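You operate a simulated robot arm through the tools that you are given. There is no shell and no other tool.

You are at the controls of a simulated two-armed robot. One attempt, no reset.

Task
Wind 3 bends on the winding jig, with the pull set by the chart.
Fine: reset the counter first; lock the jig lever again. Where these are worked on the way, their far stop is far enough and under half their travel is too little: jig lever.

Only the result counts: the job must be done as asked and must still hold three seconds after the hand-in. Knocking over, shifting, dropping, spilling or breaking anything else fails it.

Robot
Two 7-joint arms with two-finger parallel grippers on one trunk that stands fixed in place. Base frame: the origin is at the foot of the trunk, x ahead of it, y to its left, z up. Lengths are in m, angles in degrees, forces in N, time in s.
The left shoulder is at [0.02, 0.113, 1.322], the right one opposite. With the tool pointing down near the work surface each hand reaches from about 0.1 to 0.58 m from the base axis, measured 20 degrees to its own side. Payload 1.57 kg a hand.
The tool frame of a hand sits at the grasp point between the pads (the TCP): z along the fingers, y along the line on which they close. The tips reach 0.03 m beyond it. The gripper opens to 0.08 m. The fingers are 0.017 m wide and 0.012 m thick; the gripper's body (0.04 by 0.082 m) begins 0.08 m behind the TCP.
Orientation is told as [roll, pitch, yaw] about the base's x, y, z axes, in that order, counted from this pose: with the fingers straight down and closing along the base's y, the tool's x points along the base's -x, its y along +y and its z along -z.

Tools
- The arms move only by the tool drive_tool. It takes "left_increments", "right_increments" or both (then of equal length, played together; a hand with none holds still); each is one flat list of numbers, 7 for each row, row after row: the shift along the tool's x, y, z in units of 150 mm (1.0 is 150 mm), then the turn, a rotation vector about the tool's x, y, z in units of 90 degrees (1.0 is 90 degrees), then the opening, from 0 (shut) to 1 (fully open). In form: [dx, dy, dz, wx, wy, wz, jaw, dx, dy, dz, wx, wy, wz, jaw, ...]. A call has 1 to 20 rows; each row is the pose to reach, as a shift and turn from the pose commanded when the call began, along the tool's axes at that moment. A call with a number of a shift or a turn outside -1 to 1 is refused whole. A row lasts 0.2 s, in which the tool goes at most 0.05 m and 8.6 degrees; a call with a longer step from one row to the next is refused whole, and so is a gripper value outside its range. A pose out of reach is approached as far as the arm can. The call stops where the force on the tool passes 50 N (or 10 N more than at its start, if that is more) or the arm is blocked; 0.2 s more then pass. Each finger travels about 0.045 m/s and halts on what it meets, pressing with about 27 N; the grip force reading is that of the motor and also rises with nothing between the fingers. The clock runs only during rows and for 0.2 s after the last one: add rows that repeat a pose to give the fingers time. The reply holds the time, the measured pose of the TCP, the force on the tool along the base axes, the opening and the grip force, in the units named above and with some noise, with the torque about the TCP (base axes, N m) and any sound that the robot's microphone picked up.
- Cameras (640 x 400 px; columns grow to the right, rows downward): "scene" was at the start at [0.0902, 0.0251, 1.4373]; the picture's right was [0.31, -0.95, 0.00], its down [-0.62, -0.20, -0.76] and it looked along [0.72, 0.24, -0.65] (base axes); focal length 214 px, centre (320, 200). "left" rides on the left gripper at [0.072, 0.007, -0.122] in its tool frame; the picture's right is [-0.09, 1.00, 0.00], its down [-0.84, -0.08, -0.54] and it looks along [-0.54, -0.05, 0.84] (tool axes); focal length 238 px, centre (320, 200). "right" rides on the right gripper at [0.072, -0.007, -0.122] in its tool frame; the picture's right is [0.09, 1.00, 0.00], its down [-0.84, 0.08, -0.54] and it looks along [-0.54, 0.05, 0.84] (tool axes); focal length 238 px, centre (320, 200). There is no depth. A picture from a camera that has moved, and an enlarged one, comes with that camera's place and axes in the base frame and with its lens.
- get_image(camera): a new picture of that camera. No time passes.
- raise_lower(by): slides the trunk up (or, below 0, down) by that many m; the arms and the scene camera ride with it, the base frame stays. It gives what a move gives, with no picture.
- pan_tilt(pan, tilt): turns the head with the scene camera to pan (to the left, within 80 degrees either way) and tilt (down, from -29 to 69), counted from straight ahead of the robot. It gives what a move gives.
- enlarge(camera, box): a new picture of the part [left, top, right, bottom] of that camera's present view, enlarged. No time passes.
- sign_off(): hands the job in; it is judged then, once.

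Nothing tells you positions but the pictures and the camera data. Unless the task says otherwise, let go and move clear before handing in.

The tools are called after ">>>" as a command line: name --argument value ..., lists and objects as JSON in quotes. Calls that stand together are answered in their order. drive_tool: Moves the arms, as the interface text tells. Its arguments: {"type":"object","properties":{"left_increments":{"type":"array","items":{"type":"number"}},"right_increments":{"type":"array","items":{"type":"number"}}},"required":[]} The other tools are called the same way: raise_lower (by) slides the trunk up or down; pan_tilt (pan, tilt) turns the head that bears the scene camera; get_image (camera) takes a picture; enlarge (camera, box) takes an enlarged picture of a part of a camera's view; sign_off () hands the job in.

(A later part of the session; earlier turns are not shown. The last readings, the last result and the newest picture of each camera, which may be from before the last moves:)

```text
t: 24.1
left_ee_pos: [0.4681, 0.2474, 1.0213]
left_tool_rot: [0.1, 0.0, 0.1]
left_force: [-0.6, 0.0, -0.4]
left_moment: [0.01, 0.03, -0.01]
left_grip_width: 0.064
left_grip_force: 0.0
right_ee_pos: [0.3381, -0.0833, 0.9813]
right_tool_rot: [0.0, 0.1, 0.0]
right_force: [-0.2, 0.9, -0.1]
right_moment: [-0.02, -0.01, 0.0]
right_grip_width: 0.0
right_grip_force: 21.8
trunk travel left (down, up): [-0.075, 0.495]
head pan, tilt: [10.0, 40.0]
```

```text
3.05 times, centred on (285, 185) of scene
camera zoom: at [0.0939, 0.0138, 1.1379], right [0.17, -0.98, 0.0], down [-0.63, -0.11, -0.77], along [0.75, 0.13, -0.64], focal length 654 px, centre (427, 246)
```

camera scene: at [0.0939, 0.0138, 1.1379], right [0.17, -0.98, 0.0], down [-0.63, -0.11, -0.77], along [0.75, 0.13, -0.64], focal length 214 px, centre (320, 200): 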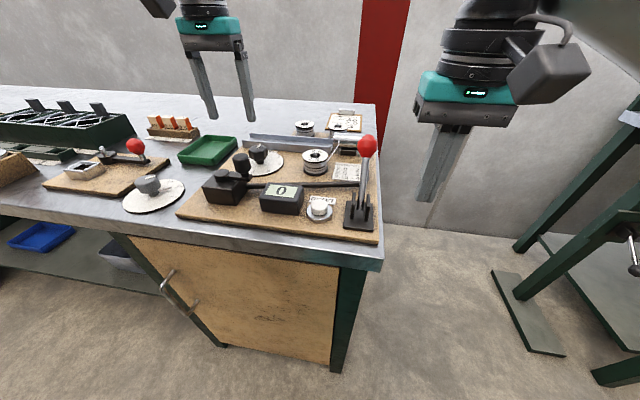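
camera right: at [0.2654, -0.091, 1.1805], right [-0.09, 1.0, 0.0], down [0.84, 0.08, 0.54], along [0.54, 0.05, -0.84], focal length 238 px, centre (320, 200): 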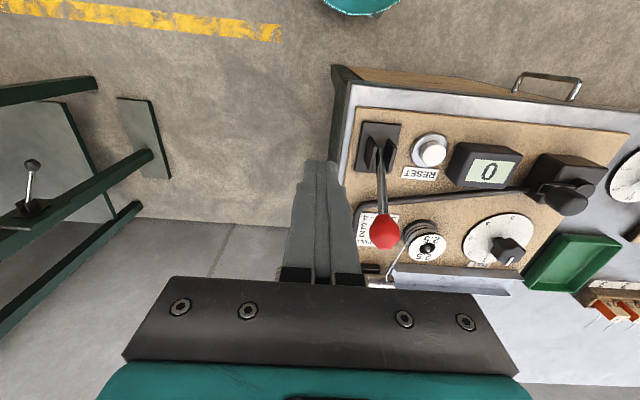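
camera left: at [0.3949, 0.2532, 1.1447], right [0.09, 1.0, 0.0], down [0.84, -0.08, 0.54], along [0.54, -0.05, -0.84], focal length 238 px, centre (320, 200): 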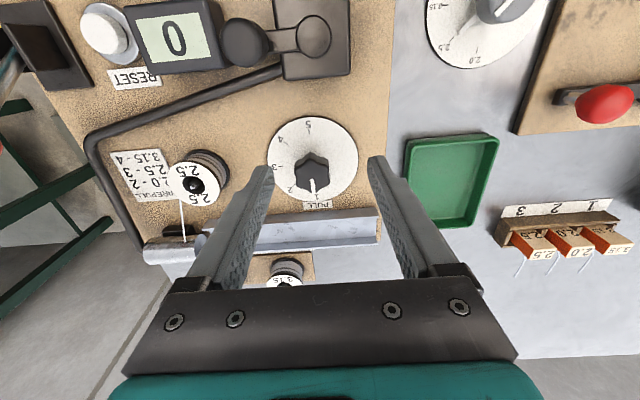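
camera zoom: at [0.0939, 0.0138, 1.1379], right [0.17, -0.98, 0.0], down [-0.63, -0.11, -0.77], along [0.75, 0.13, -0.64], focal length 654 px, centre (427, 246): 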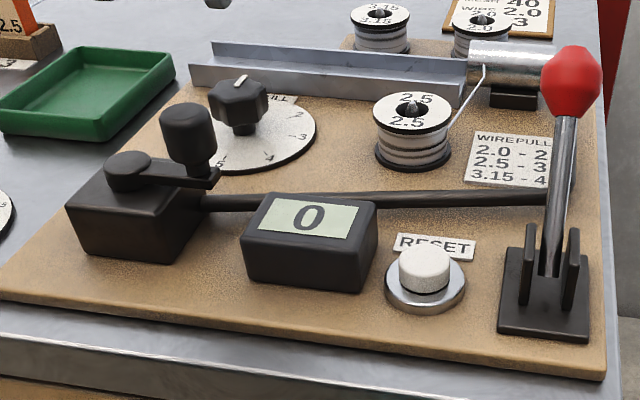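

The knob is a six-lobed one centred at about [0.513, 0.233], top near z=0.91. I'll go above it and turn the hand to yaw +60 so that a 90° clockwise turn ends at −30.

>>> drive_tool --left_increments '[-0.1, -0.03, 0.03, 0, 0, -0.083, 0.8, -0.2, -0.06, 0.06, 0, 0, -0.167, 0.8, -0.3, -0.096, 0.1, 0, 0, -0.25, 0.8, -0.3, -0.096, 0.13, 0, 0, -0.333, 0.8, -0.3, -0.096, 0.13, 0, 0, -0.417, 0.8, -0.3, -0.096, 0.13, 0, 0, -0.5, 0.8, -0.3, -0.096, 0.13, 0, 0, -0.583, 0.8, -0.3, -0.096, 0.13, 0, 0, -0.667, 0.8]'

>>> get_image --camera "left"

```text
t: 25.9
left_ee_pos: [0.5017, 0.238, 1.0012]
left_tool_rot: [0.0, -0.1, 60.2]
left_force: [-0.7, -0.1, -0.4]
left_moment: [-0.02, -0.01, 0.0]
left_grip_width: 0.064
left_grip_force: 0.0
left hand out of reach, approached as far as the arm can: row 3, 4, 5, 6, 7, 8
right_ee_pos: [0.3392, -0.0827, 0.9807]
right_tool_rot: [0.0, -0.1, 0.0]
right_force: [0.6, 0.3, 0.5]
right_moment: [0.0, 0.0, 0.04]
right_grip_width: 0.0
right_grip_force: 22.1
trunk travel left (down, up): [-0.075, 0.495]
head pan, tilt: [10.0, 40.0]
```

```text
taken
camera left: at [0.4589, 0.1776, 1.1232], right [-0.82, 0.57, 0.0], down [0.48, 0.69, 0.54], along [0.31, 0.45, -0.84], focal length 238 px, centre (320, 200)
```

left: 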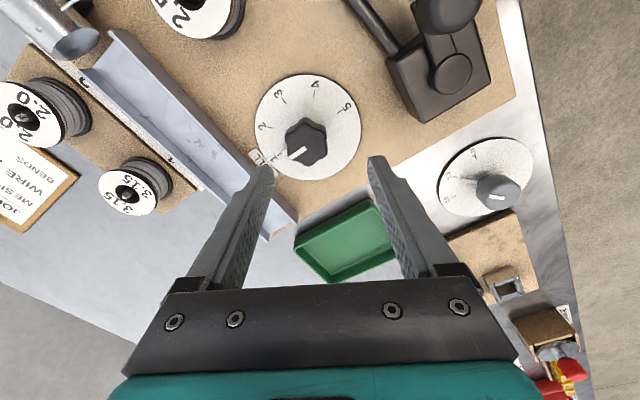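

The hand reached [0.502, 0.238] before hitting its limit, about 1 cm short of the knob. I'll enlarge this view to locate the knob precisely and see how much tilt or offset I need.

>>> enlarge --camera "left" --box '[240, 65, 370, 190]'

```text
3.20 times, centred on (305, 128) of left
camera zoom: at [0.4589, 0.1776, 1.1232], right [-0.82, 0.57, 0.0], down [0.48, 0.69, 0.54], along [0.31, 0.45, -0.84], focal length 763 px, centre (368, 432)
```

zoom: 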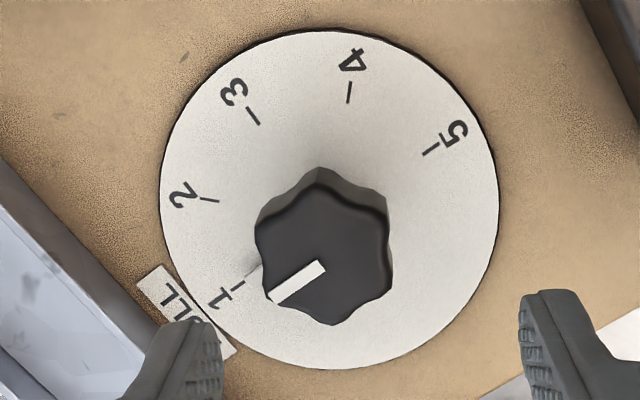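

Knob centre refined to about [0.5125, 0.2325], top z≈0.91. I'll tilt the hand about 8° outward to gain the missing centimetre and test that in the air above the knob.

>>> drive_tool --left_increments '[0, -0.03, 0.03, 0.032, -0.031, 0, 0.8, -0.004, -0.081, 0.107, 0.0643, -0.0613, 0, 0.8, -0.004, -0.081, 0.107, 0.0643, -0.0613, 0, 0.8]'

>>> get_image --camera "left"

```text
t: 26.7
left_ee_pos: [0.5121, 0.2311, 0.9847]
left_tool_rot: [-5.8, -5.7, 60.5]
left_force: [0.5, 0.1, 0.6]
left_moment: [-0.01, 0.02, 0.01]
left_grip_width: 0.0642
left_grip_force: 0.1
right_ee_pos: [0.3389, -0.0841, 0.9811]
right_tool_rot: [0.0, 0.0, -0.1]
right_force: [0.1, -0.3, 0.1]
right_moment: [-0.01, -0.02, -0.01]
right_grip_width: 0.0002
right_grip_force: 20.9
trunk travel left (down, up): [-0.075, 0.495]
head pan, tilt: [10.0, 40.0]
```

```text
taken
camera left: at [0.4539, 0.168, 1.0981], right [-0.81, 0.58, -0.09], down [0.4, 0.67, 0.63], along [0.42, 0.47, -0.77], focal length 238 px, centre (320, 200)
```

left: 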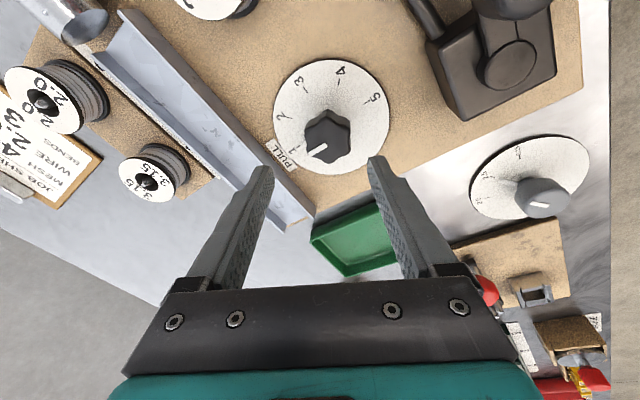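

The tilt works: the TCP is at [0.512, 0.231, 0.985] with no reach complaint. I'll go straight down with fingers open around the knob, stopping just above to check.

>>> drive_tool --left_increments '[0.011, 0.011, 0.11, 0, 0, 0, 0.8, 0.022, 0.022, 0.22, 0, 0, 0, 0.8, 0.033, 0.033, 0.33, 0, 0, 0, 0.8]'

>>> get_image --camera "left"

>>> enlarge --camera "scene" --box '[180, 100, 330, 210]'

```text
t: 27.5
left_ee_pos: [0.5129, 0.2311, 0.9353]
left_tool_rot: [-5.9, -5.6, 60.4]
left_force: [0.5, 0.5, 0.0]
left_moment: [-0.01, 0.02, 0.0]
left_grip_width: 0.0639
left_grip_force: 0.0
right_ee_pos: [0.3399, -0.0841, 0.9817]
right_tool_rot: [0.0, 0.0, -0.2]
right_force: [0.0, 0.6, 0.0]
right_moment: [-0.01, -0.03, 0.0]
right_grip_width: 0.0
right_grip_force: 21.5
trunk travel left (down, up): [-0.075, 0.495]
head pan, tilt: [10.0, 40.0]
```

```text
taken
camera left: at [0.4539, 0.1677, 1.048], right [-0.81, 0.58, -0.09], down [0.4, 0.67, 0.63], along [0.42, 0.47, -0.77], focal length 238 px, centre (320, 200)
```

left: 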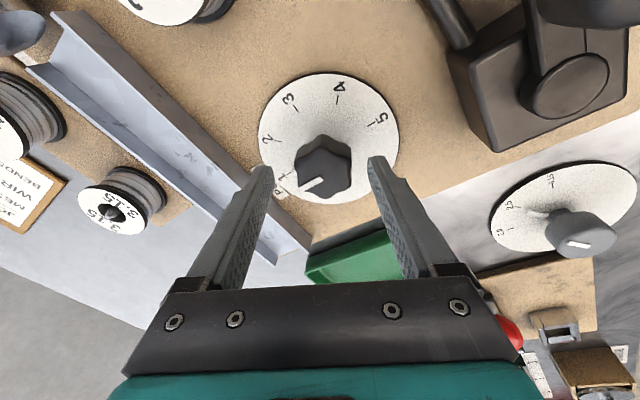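

```text
3.64 times, centred on (255, 155) of scene
camera zoom: at [0.0935, 0.0135, 1.138], right [0.17, -0.98, 0.0], down [-0.63, -0.11, -0.77], along [0.75, 0.13, -0.64], focal length 780 px, centre (556, 364)
```

zoom: 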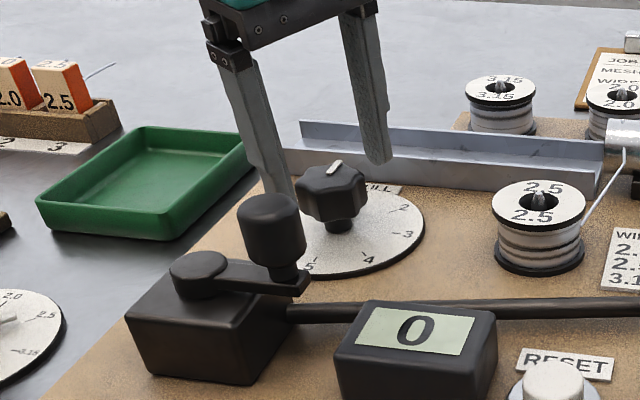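

The fingers straddle the knob with room on both sides. I'll go down the last bit so the tips sit just above the dial disc, then close on the knob.

>>> drive_tool --left_increments '[0.006, 0.006, 0.06, 0, 0, 0, 0.8, 0.012, 0.012, 0.115, 0, 0, 0, 0.8, 0.012, 0.012, 0.115, 0, 0, 0, 0.8]'

>>> drive_tool --left_increments '[0, 0, 0, 0, 0, 0, 0.6, 0, 0, 0, 0, 0, 0, 0.5, 0, 0, 0, 0, 0, 0, 0.3, 0, 0, 0, 0, 0, 0, 0.3]'

>>> get_image --camera "left"

>>> enlarge --camera "scene" --box '[180, 100, 330, 210]'

```text
t: 28.3
left_ee_pos: [0.513, 0.2323, 0.916]
left_tool_rot: [-5.9, -5.7, 60.4]
left_force: [-0.2, 0.1, 0.5]
left_moment: [0.02, -0.02, 0.0]
left_grip_width: 0.0641
left_grip_force: 0.1
right_ee_pos: [0.338, -0.0829, 0.9807]
right_tool_rot: [0.0, 0.1, 0.0]
right_force: [0.2, 0.5, 0.1]
right_moment: [0.01, 0.0, 0.01]
right_grip_width: 0.0001
right_grip_force: 21.4
trunk travel left (down, up): [-0.075, 0.495]
head pan, tilt: [10.0, 40.0]
```

```text
t: 29.3
left_ee_pos: [0.5108, 0.233, 0.9174]
left_tool_rot: [-5.6, -5.5, 60.5]
left_force: [-9.0, 4.4, 0.4]
left_moment: [0.32, 0.71, 0.02]
left_grip_width: 0.0395
left_grip_force: 29.2
right_ee_pos: [0.3373, -0.0835, 0.9814]
right_tool_rot: [-0.1, -0.1, 0.0]
right_force: [0.2, 0.4, -0.6]
right_moment: [0.01, -0.02, 0.02]
right_grip_width: 0.0
right_grip_force: 21.2
trunk travel left (down, up): [-0.075, 0.495]
head pan, tilt: [10.0, 40.0]
```

```text
taken
camera left: at [0.453, 0.1685, 1.0301], right [-0.81, 0.58, -0.09], down [0.41, 0.67, 0.63], along [0.42, 0.47, -0.77], focal length 238 px, centre (320, 200)
```

left: 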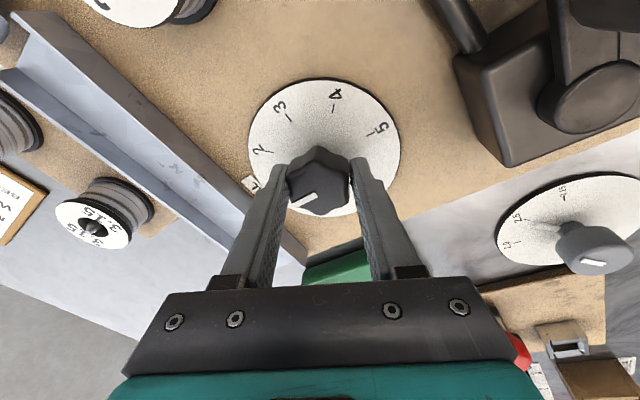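

```text
3.64 times, centred on (255, 155) of scene
camera zoom: at [0.0927, 0.0138, 1.1381], right [0.17, -0.98, 0.0], down [-0.63, -0.11, -0.77], along [0.75, 0.13, -0.64], focal length 780 px, centre (556, 364)
```

zoom: 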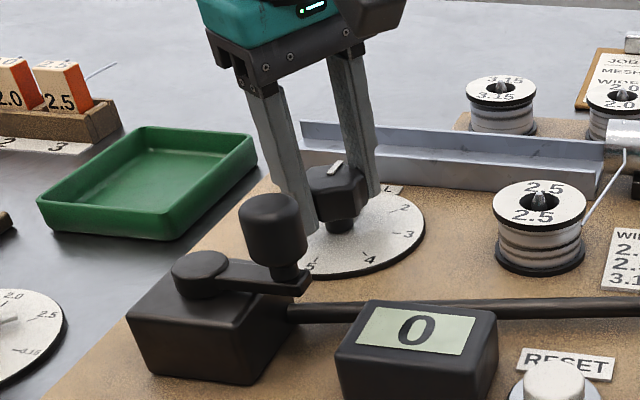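

The knob is gripped (width 0.0395) with a slight side load, meaning the axis is about 2 mm nearer to me. I'll correct that offset and turn the first 45° clockwise, then check.

>>> drive_tool --left_increments '[0.003, 0.0155, 0, 0, 0, 0, 0.3, 0.003, 0.0155, 0, 0, 0, 0.08, 0.3, 0.003, 0.0155, 0, 0, 0, 0.165, 0.3, 0.003, 0.0155, 0, 0, 0, 0.25, 0.3, 0.003, 0.0155, 0, 0, 0, 0.335, 0.3, 0.003, 0.0155, 0, 0, 0, 0.42, 0.3, 0.003, 0.0155, 0, 0, 0, 0.5, 0.3]'

>>> get_image --camera "left"

>>> enlarge --camera "scene" --box '[180, 100, 330, 210]'

```text
t: 30.9
left_ee_pos: [0.5106, 0.2342, 0.9168]
left_tool_rot: [0.0, -8.1, 14.9]
left_force: [0.2, 6.2, 0.1]
left_moment: [-0.42, -0.07, 0.06]
left_grip_width: 0.0392
left_grip_force: 44.4
right_ee_pos: [0.3385, -0.084, 0.9813]
right_tool_rot: [0.0, 0.0, 0.1]
right_force: [-0.3, 0.3, 0.7]
right_moment: [0.05, 0.03, -0.02]
right_grip_width: 0.0
right_grip_force: 21.0
trunk travel left (down, up): [-0.075, 0.495]
head pan, tilt: [10.0, 40.0]
```

```text
taken
camera left: at [0.4221, 0.2164, 1.028], right [-0.17, 0.99, 0.01], down [0.75, 0.12, 0.65], along [0.64, 0.12, -0.76], focal length 238 px, centre (320, 200)
```

left: 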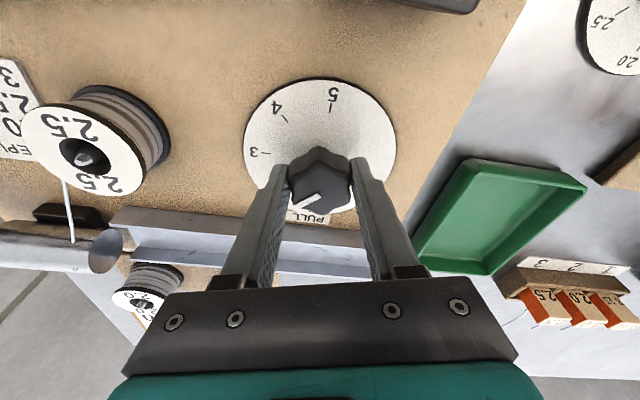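

```text
3.64 times, centred on (255, 155) of scene
camera zoom: at [0.0935, 0.0142, 1.138], right [0.17, -0.98, 0.0], down [-0.63, -0.11, -0.77], along [0.75, 0.13, -0.64], focal length 780 px, centre (556, 364)
```

zoom: 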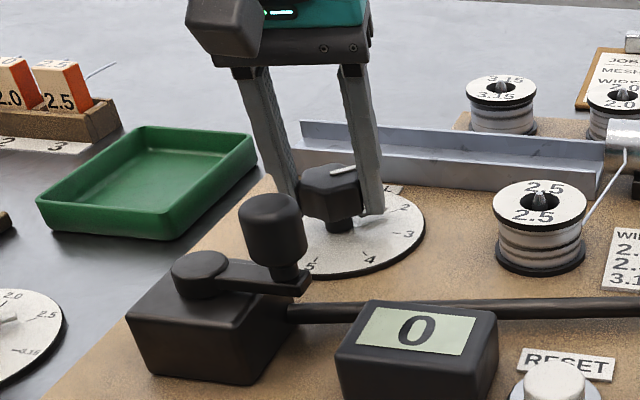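

The knob turned with the hand and the pointer is now near 2. I'll continue the remaining 45° to 3.

>>> drive_tool --left_increments '[0, 0.013, 0, 0, 0, 0, 0.3, 0, 0.013, 0, 0, 0, 0.08, 0.3, 0, 0.013, 0, 0, 0, 0.165, 0.3, 0, 0.013, 0, 0, 0, 0.25, 0.3, 0, 0.013, 0, 0, 0, 0.335, 0.3, 0, 0.013, 0, 0, 0, 0.42, 0.3, 0, 0.013, 0, 0, 0, 0.5, 0.3]'

>>> get_image --camera "left"

>>> enlarge --camera "scene" --box '[180, 100, 330, 210]'

```text
t: 32.5
left_ee_pos: [0.5088, 0.2348, 0.9174]
left_tool_rot: [6.9, -7.3, -28.1]
left_force: [12.7, 3.4, -9.0]
left_moment: [-0.34, -0.49, 0.0]
left_grip_width: 0.0393
left_grip_force: 44.9
left hand out of reach, approached as far as the arm can: row 7
right_ee_pos: [0.3404, -0.0829, 0.9795]
right_tool_rot: [0.0, 0.1, 0.0]
right_force: [0.4, 0.5, 0.2]
right_moment: [0.0, -0.02, 0.01]
right_grip_width: 0.0
right_grip_force: 21.2
trunk travel left (down, up): [-0.075, 0.495]
head pan, tilt: [10.0, 40.0]
stopped in row 7 (left hand): the force on the tool passed its limit at 58 N (the readings are from after the stop); the commanded pose is now the measured one
```

```text
taken
camera left: at [0.4271, 0.2679, 1.0289], right [0.53, 0.84, 0.13], down [0.61, -0.49, 0.63], along [0.59, -0.26, -0.76], focal length 238 px, centre (320, 200)
```

left: 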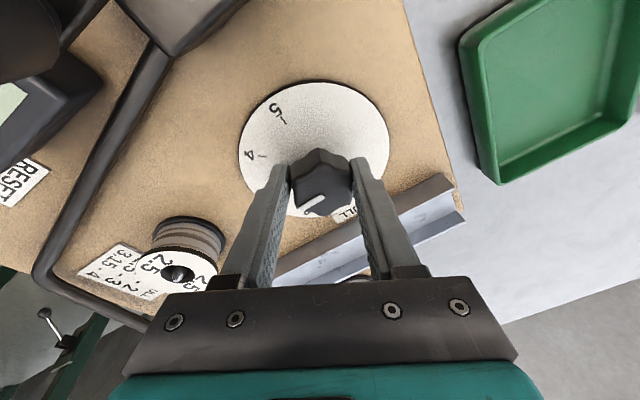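

```text
3.64 times, centred on (255, 155) of scene
camera zoom: at [0.0952, 0.0137, 1.1376], right [0.17, -0.98, 0.0], down [-0.63, -0.11, -0.77], along [0.75, 0.13, -0.64], focal length 780 px, centre (556, 364)
```

zoom: 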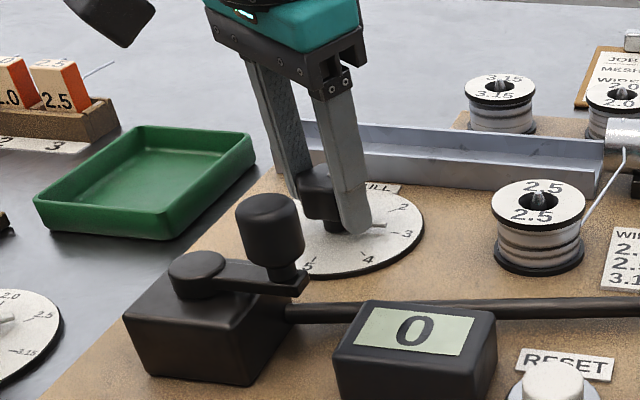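

The force limit tripped right at the end of the turn because the wrist reached its limit; the knob is near 3 and the residual load is small. I'll open the fingers and lift straight up to read the dial.

>>> drive_tool --left_increments '[0, 0, 0, 0, 0, 0, 0.6, 0, 0, 0, 0, 0, 0, 0.8, 0, 0, 0, 0, 0, 0, 0.8]'

>>> get_image --camera "left"

>>> enlarge --camera "left" --box '[230, 70, 400, 230]'

```text
t: 33.3
left_ee_pos: [0.5059, 0.2338, 0.9185]
left_tool_rot: [6.9, -7.1, -28.3]
left_force: [-0.2, -0.5, 0.3]
left_moment: [0.01, 0.01, 0.01]
left_grip_width: 0.064
left_grip_force: 0.1
right_ee_pos: [0.339, -0.0845, 0.9811]
right_tool_rot: [0.0, 0.0, 0.0]
right_force: [-0.3, -0.6, 0.9]
right_moment: [0.01, 0.01, -0.03]
right_grip_width: 0.0002
right_grip_force: 21.2
trunk travel left (down, up): [-0.075, 0.495]
head pan, tilt: [10.0, 40.0]
```

```text
taken
camera left: at [0.4247, 0.2665, 1.0313], right [0.54, 0.83, 0.13], down [0.6, -0.49, 0.63], along [0.59, -0.26, -0.77], focal length 238 px, centre (320, 200)
```

left: 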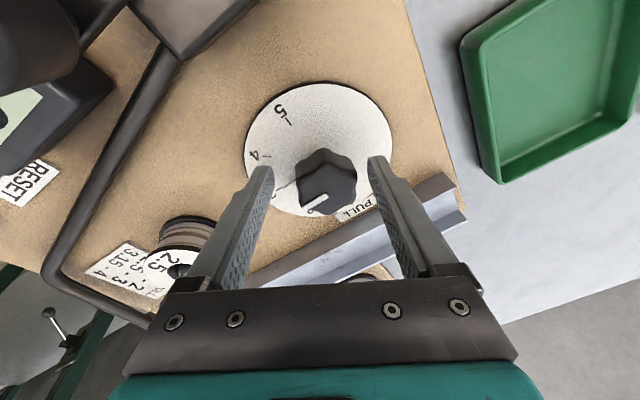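

```text
2.50 times, centred on (315, 150) of left
camera zoom: at [0.4247, 0.2665, 1.0313], right [0.54, 0.83, 0.13], down [0.6, -0.49, 0.63], along [0.59, -0.26, -0.77], focal length 596 px, centre (332, 325)
```

zoom: 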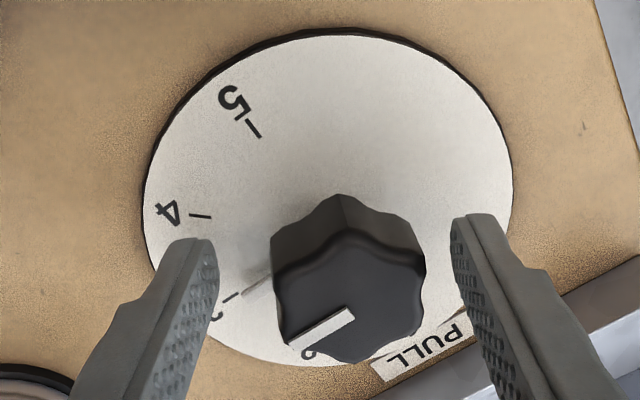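

The pointer looks to be toward 3. I'll lift the hand and take a clear look at the dial from both cameras.

>>> drive_tool --left_increments '[-0.022, 0.021, -0.175, 0, 0, 0, 0.8, -0.044, 0.042, -0.35, 0, 0, 0, 0.8, -0.066, 0.0636, -0.525, 0, 0, 0, 0.8, -0.066, 0.0636, -0.525, 0, 0, -0.09, 0.8, -0.066, 0.0636, -0.525, 0, 0, -0.18, 0.8, -0.066, 0.0636, -0.525, 0, 0, -0.27, 0.8]'

>>> enlarge --camera "left" --box '[230, 70, 400, 230]'

>>> enlarge --camera "scene" --box '[210, 130, 300, 200]'

```text
t: 34.7
left_ee_pos: [0.5052, 0.2343, 0.9985]
left_tool_rot: [3.3, -9.5, -3.7]
left_force: [0.1, 0.0, -0.7]
left_moment: [0.02, 0.01, -0.02]
left_grip_width: 0.0639
left_grip_force: 0.0
left hand out of reach, approached as far as the arm can: row 1, 2, 3
right_ee_pos: [0.338, -0.083, 0.9814]
right_tool_rot: [0.0, 0.0, 0.0]
right_force: [-0.7, 0.4, -0.6]
right_moment: [0.03, -0.01, 0.04]
right_grip_width: 0.0
right_grip_force: 21.9
trunk travel left (down, up): [-0.075, 0.495]
head pan, tilt: [10.0, 40.0]
```

```text
2.50 times, centred on (315, 150) of left
camera zoom: at [0.4139, 0.2385, 1.1079], right [0.14, 0.99, 0.07], down [0.73, -0.15, 0.67], along [0.67, -0.04, -0.74], focal length 596 px, centre (332, 325)
```

zoom: 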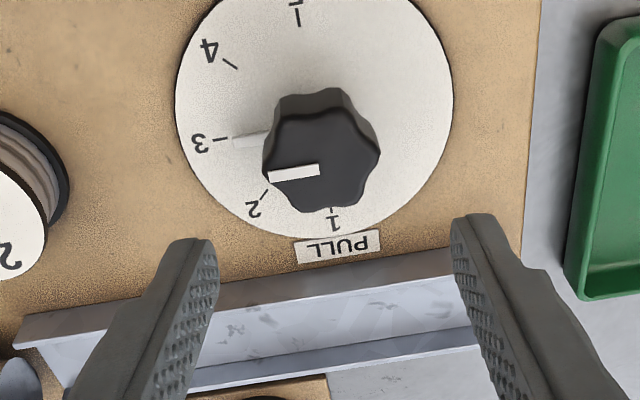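

```text
5.71 times, centred on (255, 165) of scene
camera zoom: at [0.0934, 0.0135, 1.138], right [0.17, -0.98, 0.0], down [-0.63, -0.11, -0.77], along [0.75, 0.13, -0.64], focal length 1226 px, centre (691, 400)
```

zoom: 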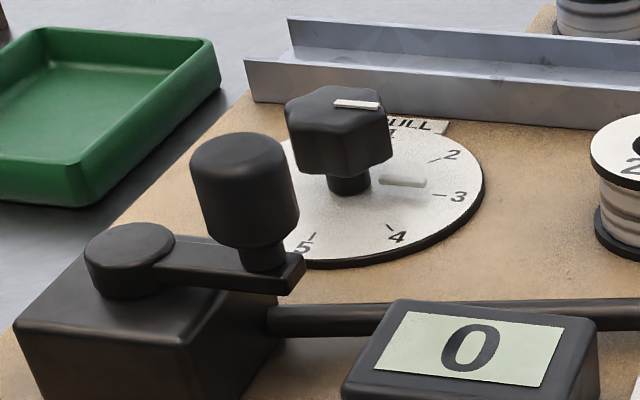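

The dial's pointer lies along the 3 mark as far as I can tell. I'll enlarge further to make sure the alignment is within a couple of degrees.

>>> enlarge --camera "left" --box '[275, 90, 345, 145]'

>>> enlarge --camera "scene" --box '[245, 140, 285, 170]'

```text
7.27 times, centred on (310, 118) of left
camera zoom: at [0.4139, 0.2385, 1.1079], right [0.14, 0.99, 0.07], down [0.73, -0.15, 0.67], along [0.67, -0.04, -0.74], focal length 1734 px, centre (393, 800)
```

zoom: 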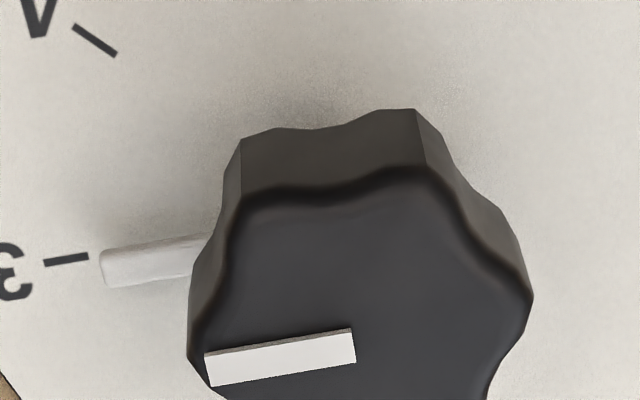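

```text
13.33 times, centred on (265, 155) of scene
camera zoom: at [0.0934, 0.0135, 1.138], right [0.17, -0.98, 0.0], down [-0.63, -0.11, -0.77], along [0.75, 0.13, -0.64], focal length 2860 px, centre (1053, 800)
```

zoom: 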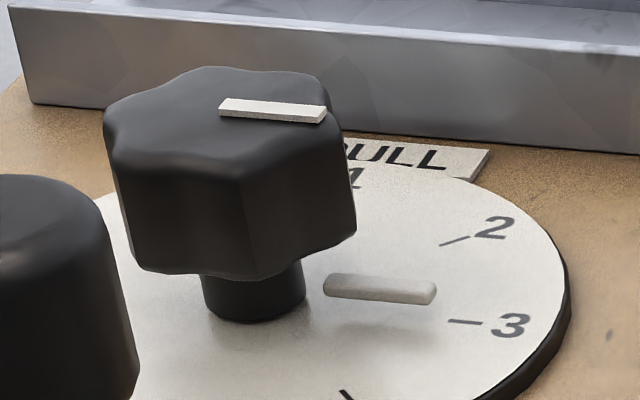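

The pull pointer is aligned with 3. Next is the red lever: I'll back the left hand off, level it, and bring the right hand (opening) above the lever for a close look.

>>> drive_tool --left_increments '[0.08, 0.01, -0.1, 0.0, 0.0, 0, 0.8, 0.16, 0.02, -0.2, 0.01, 0.03, -0.01, 0.8, 0.25, 0.03, -0.3, 0.02, 0.07, -0.03, 0.8, 0.374, 0.04, -0.4, 0.0367, 0.1056, -0.041, 0.8, 0.374, 0.04, -0.4, 0.0367, 0.1056, -0.041, 0.8]' --right_increments '[0, 0, -0.3, 0, 0, 0, 1, 0, 0, -0.6, 0, 0, 0, 1, 0, 0.15, -0.7, 0, 0, 0, 1, 0, 0.33, -0.7, 0, 0, 0, 1, 0, 0.513, -0.7, 0, 0, 0, 1]'

>>> get_image --camera "right"

>>> get_image --camera "scene"

```text
t: 35.9
left_ee_pos: [0.4407, 0.2411, 1.0495]
left_tool_rot: [-0.3, 0.0, 0.1]
left_force: [-0.6, -0.2, -0.3]
left_moment: [-0.01, -0.02, -0.01]
left_grip_width: 0.0641
left_grip_force: 0.0
right_ee_pos: [0.3395, -0.0056, 1.086]
right_tool_rot: [0.0, -0.1, 0.0]
right_force: [-0.4, 0.2, 0.0]
right_moment: [0.01, 0.04, 0.01]
right_grip_width: 0.08
right_grip_force: 0.0
trunk travel left (down, up): [-0.075, 0.495]
head pan, tilt: [10.0, 40.0]
```

```text
taken
camera right: at [0.2654, -0.0123, 1.2095], right [-0.09, 1.0, 0.0], down [0.84, 0.08, 0.54], along [0.54, 0.05, -0.84], focal length 238 px, centre (320, 200)
```

right: 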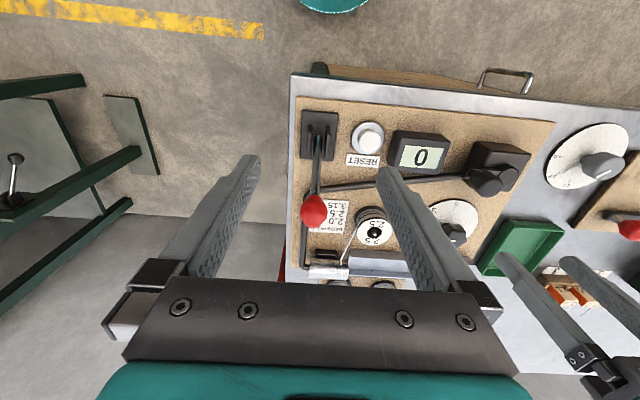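

```text
taken
camera scene: at [0.0934, 0.0136, 1.138], right [0.17, -0.98, 0.0], down [-0.63, -0.11, -0.77], along [0.75, 0.13, -0.64], focal length 214 px, centre (320, 200)
```

scene: 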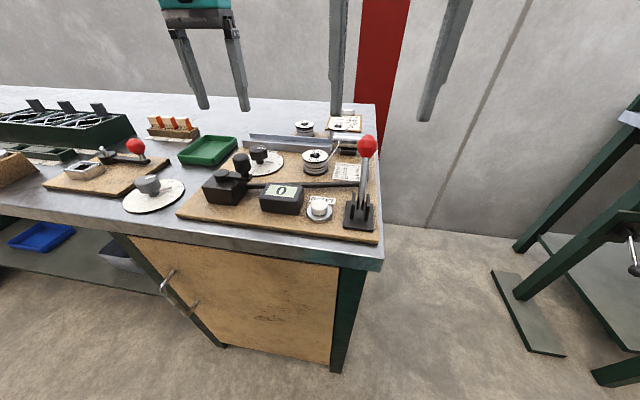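

>>> enlarge --camera "right" --box '[280, 100, 400, 240]'

>>> enlarge --camera "scene" --box '[320, 120, 400, 240]'

```text
2.86 times, centred on (340, 170) of right
camera zoom: at [0.2654, -0.0123, 1.2095], right [-0.09, 1.0, 0.0], down [0.84, 0.08, 0.54], along [0.54, 0.05, -0.84], focal length 681 px, centre (263, 286)
```

zoom: 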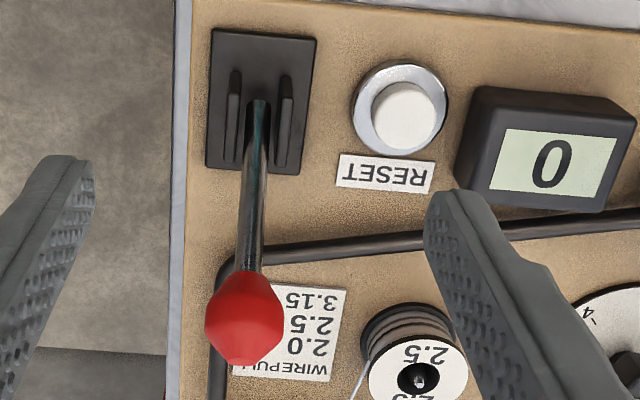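

```text
3.33 times, centred on (360, 180) of scene
camera zoom: at [0.0934, 0.0136, 1.138], right [0.17, -0.98, 0.0], down [-0.63, -0.11, -0.77], along [0.75, 0.13, -0.64], focal length 715 px, centre (187, 267)
```

zoom: 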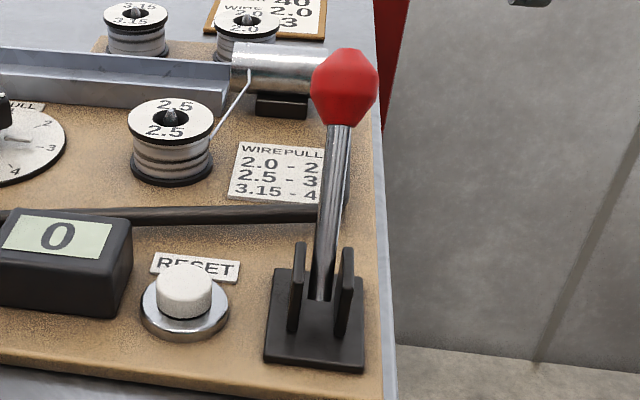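

The ball sits at about [0.430, −0.006, 0.979] (radius ~16 mm) and the pivot near [0.369, −0.005, 0.892], so the lever leans ~35° away from me. I'll bring the open right gripper above the ball and down around it.

>>> drive_tool --right_increments '[-0.2, 0, 0.1, 0, 0, 0, 0.8, -0.4, 0, 0.2, 0, 0, 0, 0.8, -0.603, 0, 0.307, 0, 0, 0, 0.8]'

>>> get_image --camera "right"

>>> enlarge --camera "scene" --box '[300, 60, 420, 240]'

```text
t: 36.7
left_ee_pos: [0.4426, 0.2412, 1.0495]
left_tool_rot: [-0.4, 0.0, 0.2]
left_force: [-0.5, 0.0, -0.2]
left_moment: [0.02, -0.03, 0.02]
left_grip_width: 0.0639
left_grip_force: 0.1
right_ee_pos: [0.429, -0.006, 1.0388]
right_tool_rot: [0.0, 0.1, 0.1]
right_force: [-0.5, -0.4, -0.7]
right_moment: [0.0, -0.02, -0.01]
right_grip_width: 0.0642
right_grip_force: 0.0
trunk travel left (down, up): [-0.075, 0.495]
head pan, tilt: [10.0, 40.0]
```

```text
taken
camera right: at [0.3566, -0.0128, 1.1623], right [-0.09, 1.0, 0.0], down [0.84, 0.08, 0.54], along [0.54, 0.05, -0.84], focal length 238 px, centre (320, 200)
```

right: 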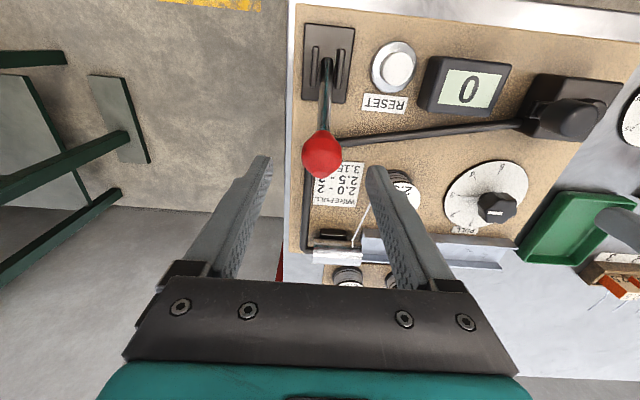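

```text
2.22 times, centred on (360, 150) of scene
camera zoom: at [0.0935, 0.0134, 1.138], right [0.17, -0.98, 0.0], down [-0.63, -0.11, -0.77], along [0.75, 0.13, -0.64], focal length 477 px, centre (231, 311)
```

zoom: 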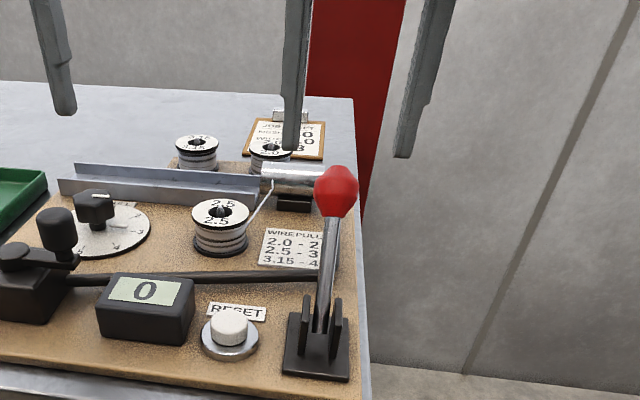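

The ball is centred between the fingers (y≈−0.005). I'll lower around it and close.

>>> drive_tool --right_increments '[0, 0.005, 0.15, 0, 0, 0, 0.8, 0, 0.005, 0.3, 0, 0, 0, 0.8, 0, 0.005, 0.4, 0, 0, 0, 0.8, 0, 0.005, 0.4, 0, 0, 0, 0.5, 0, 0.005, 0.4, 0, 0, 0, 0.3, 0, 0.005, 0.4, 0, 0, 0, 0.25, 0, 0.005, 0.4, 0, 0, 0, 0.25]'

>>> get_image --camera "right"

>>> enlarge --camera "scene" --box '[300, 60, 420, 240]'

```text
t: 38.3
left_ee_pos: [0.4418, 0.2423, 1.0492]
left_tool_rot: [-0.3, 0.0, 0.1]
left_force: [-1.4, 0.1, 0.0]
left_moment: [-0.04, -0.03, -0.02]
left_grip_width: 0.064
left_grip_force: 0.0
right_ee_pos: [0.4287, -0.0049, 0.9793]
right_tool_rot: [0.1, 0.0, 0.2]
right_force: [0.2, 8.4, -2.6]
right_moment: [0.21, -0.33, 0.06]
right_grip_width: 0.0324
right_grip_force: 28.7
trunk travel left (down, up): [-0.075, 0.495]
head pan, tilt: [10.0, 40.0]
```

```text
taken
camera right: at [0.3557, -0.0115, 1.1032], right [-0.09, 1.0, 0.0], down [0.84, 0.08, 0.54], along [0.54, 0.05, -0.84], focal length 238 px, centre (320, 200)
```

right: 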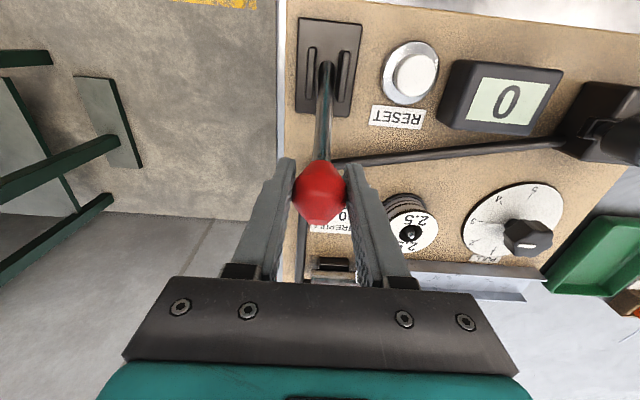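

```text
2.22 times, centred on (360, 150) of scene
camera zoom: at [0.0937, 0.0143, 1.138], right [0.17, -0.98, 0.0], down [-0.63, -0.11, -0.77], along [0.75, 0.13, -0.64], focal length 477 px, centre (231, 311)
```

zoom: 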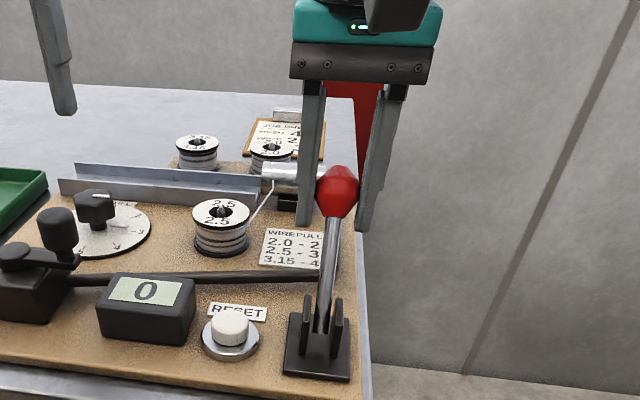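

The ball is gripped. I'll swing the lever toward me along its arc, first about 20°, and watch force and pictures.

>>> drive_tool --right_increments '[0.0667, 0.01, -0.0407, 0, 0, 0, 0.25, 0.157, 0.01, -0.0807, 0, 0, 0, 0.25, 0.251, 0.01, -0.108, 0, 0, 0, 0.25]'

>>> enlarge --camera "scene" --box '[300, 60, 420, 240]'

```text
t: 39.1
left_ee_pos: [0.4405, 0.2387, 1.0497]
left_tool_rot: [-0.2, 0.0, 0.1]
left_force: [-0.3, -0.1, 0.0]
left_moment: [-0.01, 0.0, -0.03]
left_grip_width: 0.0641
left_grip_force: 0.1
right_ee_pos: [0.3903, -0.0044, 0.9974]
right_tool_rot: [-0.1, 0.1, 0.1]
right_force: [0.6, 1.0, -1.2]
right_moment: [-0.03, -0.01, 0.04]
right_grip_width: 0.0195
right_grip_force: 0.1
trunk travel left (down, up): [-0.075, 0.495]
head pan, tilt: [10.0, 40.0]
```

```text
2.22 times, centred on (360, 150) of scene
camera zoom: at [0.0933, 0.0135, 1.1381], right [0.17, -0.98, 0.0], down [-0.63, -0.11, -0.77], along [0.75, 0.13, -0.64], focal length 477 px, centre (231, 311)
```

zoom: 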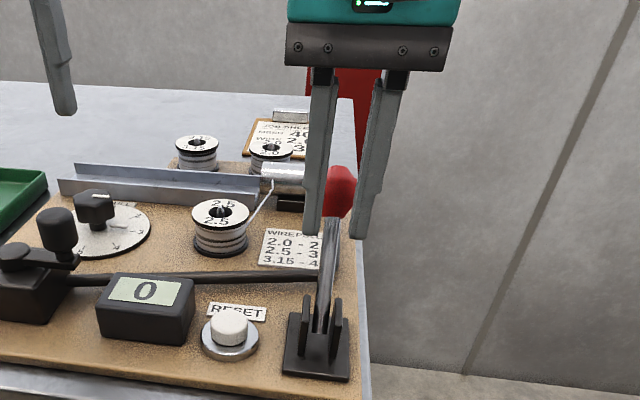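

The grip slid off the ball and the lever stayed put, so it needs a firmer push. I'll instead place closed fingers behind the ball (far side) and push it toward me.

>>> drive_tool --right_increments '[0, 0, -0.217, 0, 0, 0, 0.1, 0, 0, -0.433, 0, 0, 0, 0, -0.25, 0, -0.433, 0, 0, 0, 0, -0.52, 0, -0.433, 0, 0, 0, 0, -0.52, 0, -0.2, 0, 0, 0, 0, -0.52, 0, 0.083, 0, 0, 0, 0]'

>>> get_image --camera "right"

>>> enlarge --camera "scene" --box '[300, 60, 420, 240]'

```text
t: 40.5
left_ee_pos: [0.4413, 0.2399, 1.0498]
left_tool_rot: [-0.2, 0.0, 0.2]
left_force: [0.3, -0.4, 0.1]
left_moment: [0.01, 0.03, 0.04]
left_grip_width: 0.0638
left_grip_force: 0.1
right_ee_pos: [0.4695, -0.0041, 0.9829]
right_tool_rot: [-0.1, 0.0, 0.1]
right_force: [-0.3, -0.2, -1.0]
right_moment: [0.0, 0.0, 0.01]
right_grip_width: 0.0
right_grip_force: 21.3
trunk travel left (down, up): [-0.075, 0.495]
head pan, tilt: [10.0, 40.0]
```

```text
taken
camera right: at [0.3963, -0.0106, 1.1057], right [-0.09, 1.0, 0.0], down [0.84, 0.08, 0.54], along [0.54, 0.05, -0.84], focal length 238 px, centre (320, 200)
```

right: 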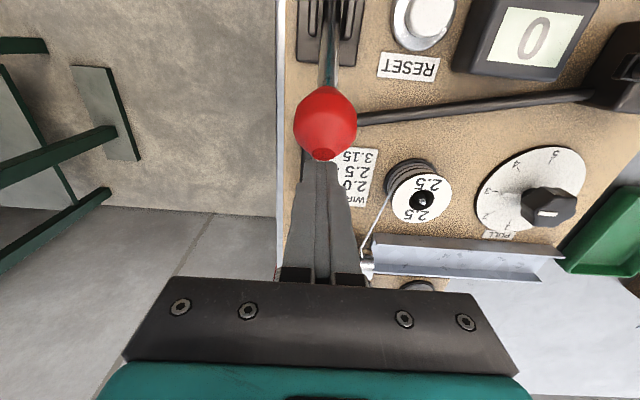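

```text
2.22 times, centred on (360, 150) of scene
camera zoom: at [0.0937, 0.0133, 1.138], right [0.17, -0.98, 0.0], down [-0.63, -0.11, -0.77], along [0.75, 0.13, -0.64], focal length 477 px, centre (231, 311)
```

zoom: 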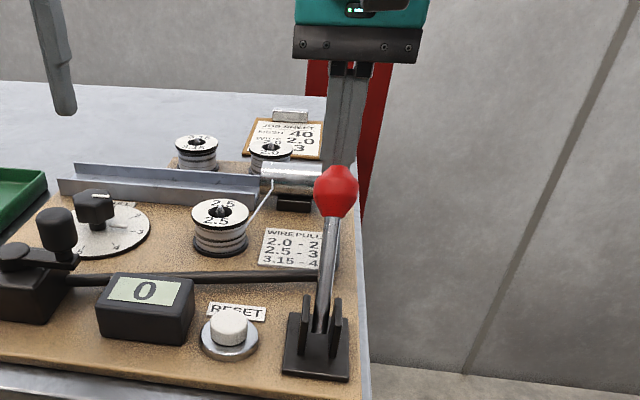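

The closed fingers are right behind the ball, aligned in y. I'll push it toward me along the arc and read the force.

>>> drive_tool --right_increments '[0.0833, 0, 0, 0, 0, 0, 0, 0.152, 0, -0.031, 0, 0, 0, 0, 0.218, 0, -0.065, 0, 0, 0, 0, 0.299, 0, -0.095, 0, 0, 0, 0]'

>>> enlarge --camera "scene" --box '[300, 60, 420, 240]'

```text
t: 41.5
left_ee_pos: [0.4409, 0.2419, 1.05]
left_tool_rot: [-0.3, 0.0, 0.0]
left_force: [-0.8, -0.1, -0.8]
left_moment: [-0.02, 0.01, 0.03]
left_grip_width: 0.0641
left_grip_force: 0.0
right_ee_pos: [0.4245, -0.0047, 0.9976]
right_tool_rot: [0.0, 0.2, 0.1]
right_force: [2.7, 0.1, 0.1]
right_moment: [0.01, 0.02, 0.01]
right_grip_width: 0.0
right_grip_force: 21.7
trunk travel left (down, up): [-0.075, 0.495]
head pan, tilt: [10.0, 40.0]
```

```text
2.22 times, centred on (360, 150) of scene
camera zoom: at [0.0937, 0.0134, 1.138], right [0.17, -0.98, 0.0], down [-0.63, -0.11, -0.77], along [0.75, 0.13, -0.64], focal length 477 px, centre (231, 311)
```

zoom: 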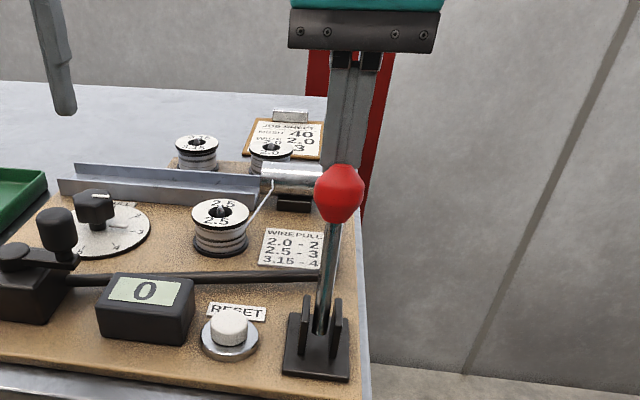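

The lever is moving with very little resistance. I'll carry on along the arc past vertical toward its near stop.

>>> drive_tool --right_increments '[0.082, 0, -0.02, 0, 0, 0, 0, 0.168, 0, -0.035, 0, 0, 0, 0, 0.254, 0, -0.04, 0, 0, 0, 0, 0.339, 0, -0.04, 0, 0, 0, 0, 0.423, 0, -0.03, 0, 0, 0, 0, 0.503, 0, -0.01, 0, 0, 0, 0]'

>>> enlarge --camera "scene" --box '[280, 60, 420, 260]'

>>> get_image --camera "right"

```text
t: 42.9
left_ee_pos: [0.4419, 0.2404, 1.0503]
left_tool_rot: [-0.3, 0.0, 0.0]
left_force: [0.2, 0.4, -0.7]
left_moment: [0.02, -0.03, 0.0]
left_grip_width: 0.0639
left_grip_force: 0.0
right_ee_pos: [0.3501, -0.004, 0.9996]
right_tool_rot: [0.0, 0.1, 0.0]
right_force: [-0.6, -0.1, -0.6]
right_moment: [-0.01, 0.03, 0.0]
right_grip_width: 0.0
right_grip_force: 20.7
trunk travel left (down, up): [-0.075, 0.495]
head pan, tilt: [10.0, 40.0]
```

```text
2.00 times, centred on (350, 160) of scene
camera zoom: at [0.0935, 0.0135, 1.138], right [0.17, -0.98, 0.0], down [-0.63, -0.11, -0.77], along [0.75, 0.13, -0.64], focal length 429 px, centre (260, 280)
```

zoom: 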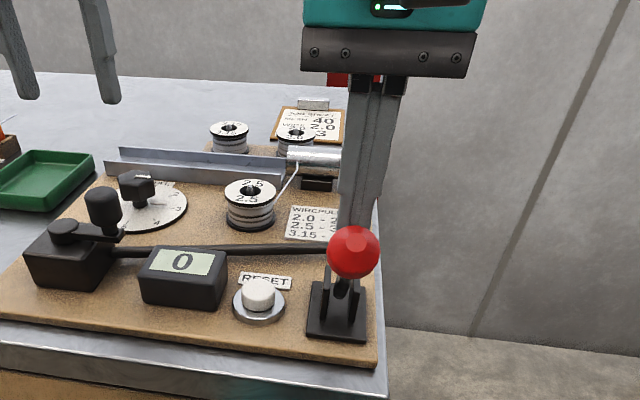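

```text
taken
camera right: at [0.276, -0.0108, 1.1228], right [-0.09, 1.0, 0.0], down [0.84, 0.08, 0.54], along [0.54, 0.05, -0.84], focal length 238 px, centre (320, 200)
```

right: 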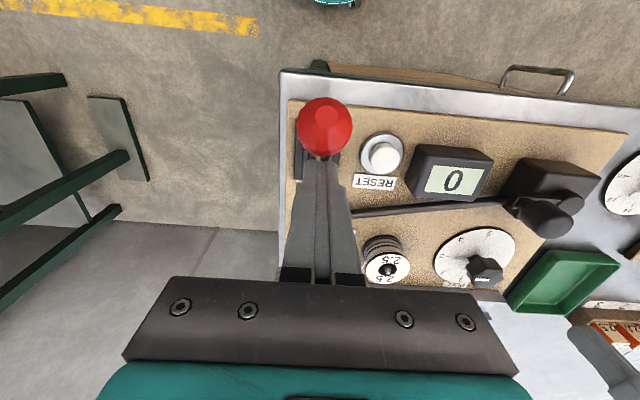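

The lever has gone over to my side (ball near [0.316, −0.005, 0.98], about −31°) and the fingers are no longer touching. I'll follow a little further to be sure it's on its stop.

>>> drive_tool --right_increments '[0.05, 0, 0.03, 0, 0, 0, 0, 0.08, 0, 0.05, 0, 0, 0, 0, 0.1, 0, 0.06, 0, 0, 0, 0]'

>>> enlarge --camera "scene" --box '[280, 60, 420, 260]'

>>> get_image --camera "right"

```text
t: 43.7
left_ee_pos: [0.4422, 0.2408, 1.0492]
left_tool_rot: [-0.2, 0.0, 0.1]
left_force: [0.4, -0.8, 0.6]
left_moment: [0.02, -0.02, -0.01]
left_grip_width: 0.0638
left_grip_force: 0.0
right_ee_pos: [0.344, -0.005, 0.9947]
right_tool_rot: [0.6, -1.5, -1.1]
right_force: [12.0, 1.1, 1.8]
right_moment: [-0.09, -0.32, -0.07]
right_grip_width: 0.0002
right_grip_force: 21.8
trunk travel left (down, up): [-0.075, 0.495]
head pan, tilt: [10.0, 40.0]
stopped in row 3 (right hand): the force on the tool passed its limit at 54 N (the readings are from after the stop); the commanded pose is now the measured one
```

```text
2.00 times, centred on (350, 160) of scene
camera zoom: at [0.0949, 0.0137, 1.1377], right [0.17, -0.98, 0.0], down [-0.63, -0.11, -0.77], along [0.75, 0.13, -0.64], focal length 429 px, centre (260, 280)
```

zoom: 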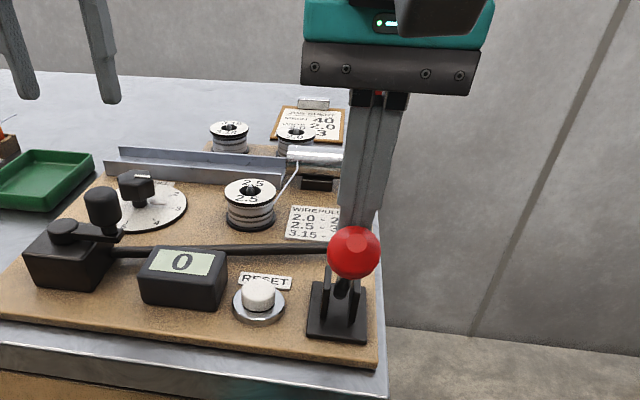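

```text
taken
camera right: at [0.2668, -0.0111, 1.1159], right [-0.07, 1.0, 0.01], down [0.82, 0.06, 0.56], along [0.56, 0.05, -0.83], focal length 238 px, centre (320, 200)
```

right: 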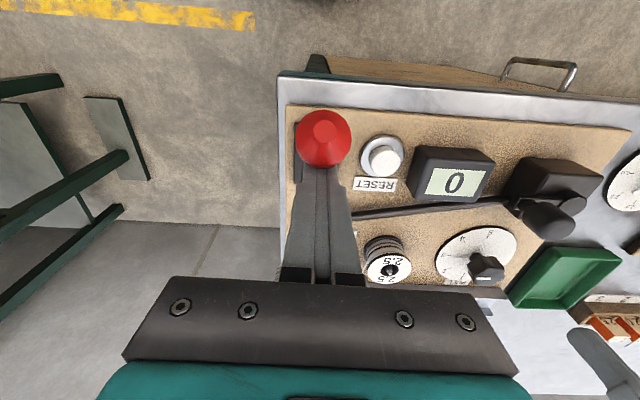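

The lever is firmly against its near stop, so it is unlocked. I'll back the right hand off to the side, and move the left hand so its camera sees the crank.

>>> drive_tool --right_increments '[-0.067, 0, -0.02, 0, 0, 0, 0, -0.067, 0, -0.25, 0, 0, 0, 0, -0.067, 0, -0.5, 0.0067, 0.0167, -0.012, 0, -0.067, -0.3, -0.6, 0.0067, 0.0167, -0.012, 0, -0.067, -0.63, -0.6, 0.0067, 0.0167, -0.012, 0]' --left_increments '[0.1, -0.02, -0.01, 0, 0, 0, 0.5, 0.2, -0.05, -0.02, 0, 0, 0, 0.3, 0.3, -0.08, -0.04, 0, 0, 0, 0, 0.42, -0.11, -0.06, 0, 0, 0, 0, 0.533, -0.133, -0.067, 0, 0, 0, 0]'

>>> get_image --camera "left"

>>> get_image --camera "scene"

```text
t: 44.9
left_ee_pos: [0.3605, 0.2211, 1.0601]
left_tool_rot: [-0.3, -0.1, 0.1]
left_force: [0.2, 0.0, -0.8]
left_moment: [0.03, -0.01, 0.01]
left_grip_width: 0.0
left_grip_force: 21.1
right_ee_pos: [0.3461, -0.1014, 1.085]
right_tool_rot: [-0.1, 0.3, 0.3]
right_force: [0.1, 0.0, 0.3]
right_moment: [0.04, 0.03, 0.04]
right_grip_width: 0.0001
right_grip_force: 21.6
trunk travel left (down, up): [-0.075, 0.495]
head pan, tilt: [10.0, 40.0]
```

```text
taken
camera left: at [0.2872, 0.2265, 1.1816], right [0.09, 1.0, 0.0], down [0.84, -0.07, 0.54], along [0.54, -0.05, -0.84], focal length 238 px, centre (320, 200)
```

left: 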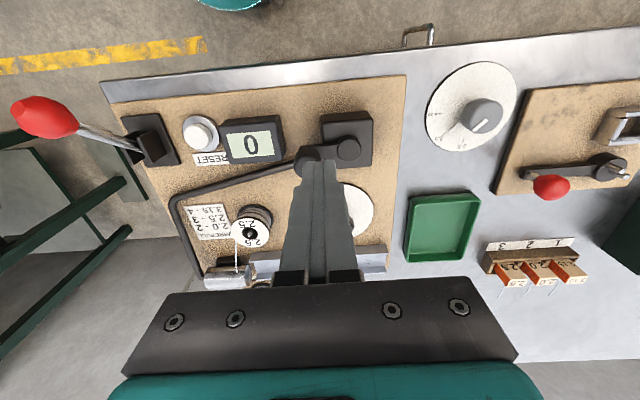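

```text
taken
camera scene: at [0.0933, 0.0131, 1.1381], right [0.17, -0.98, 0.0], down [-0.63, -0.11, -0.77], along [0.75, 0.13, -0.64], focal length 214 px, centre (320, 200)
```

scene: 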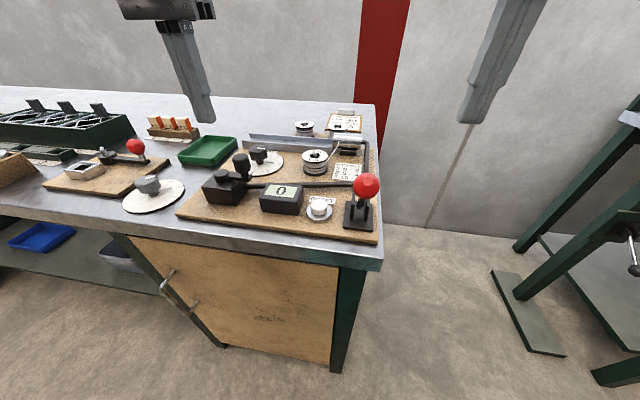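

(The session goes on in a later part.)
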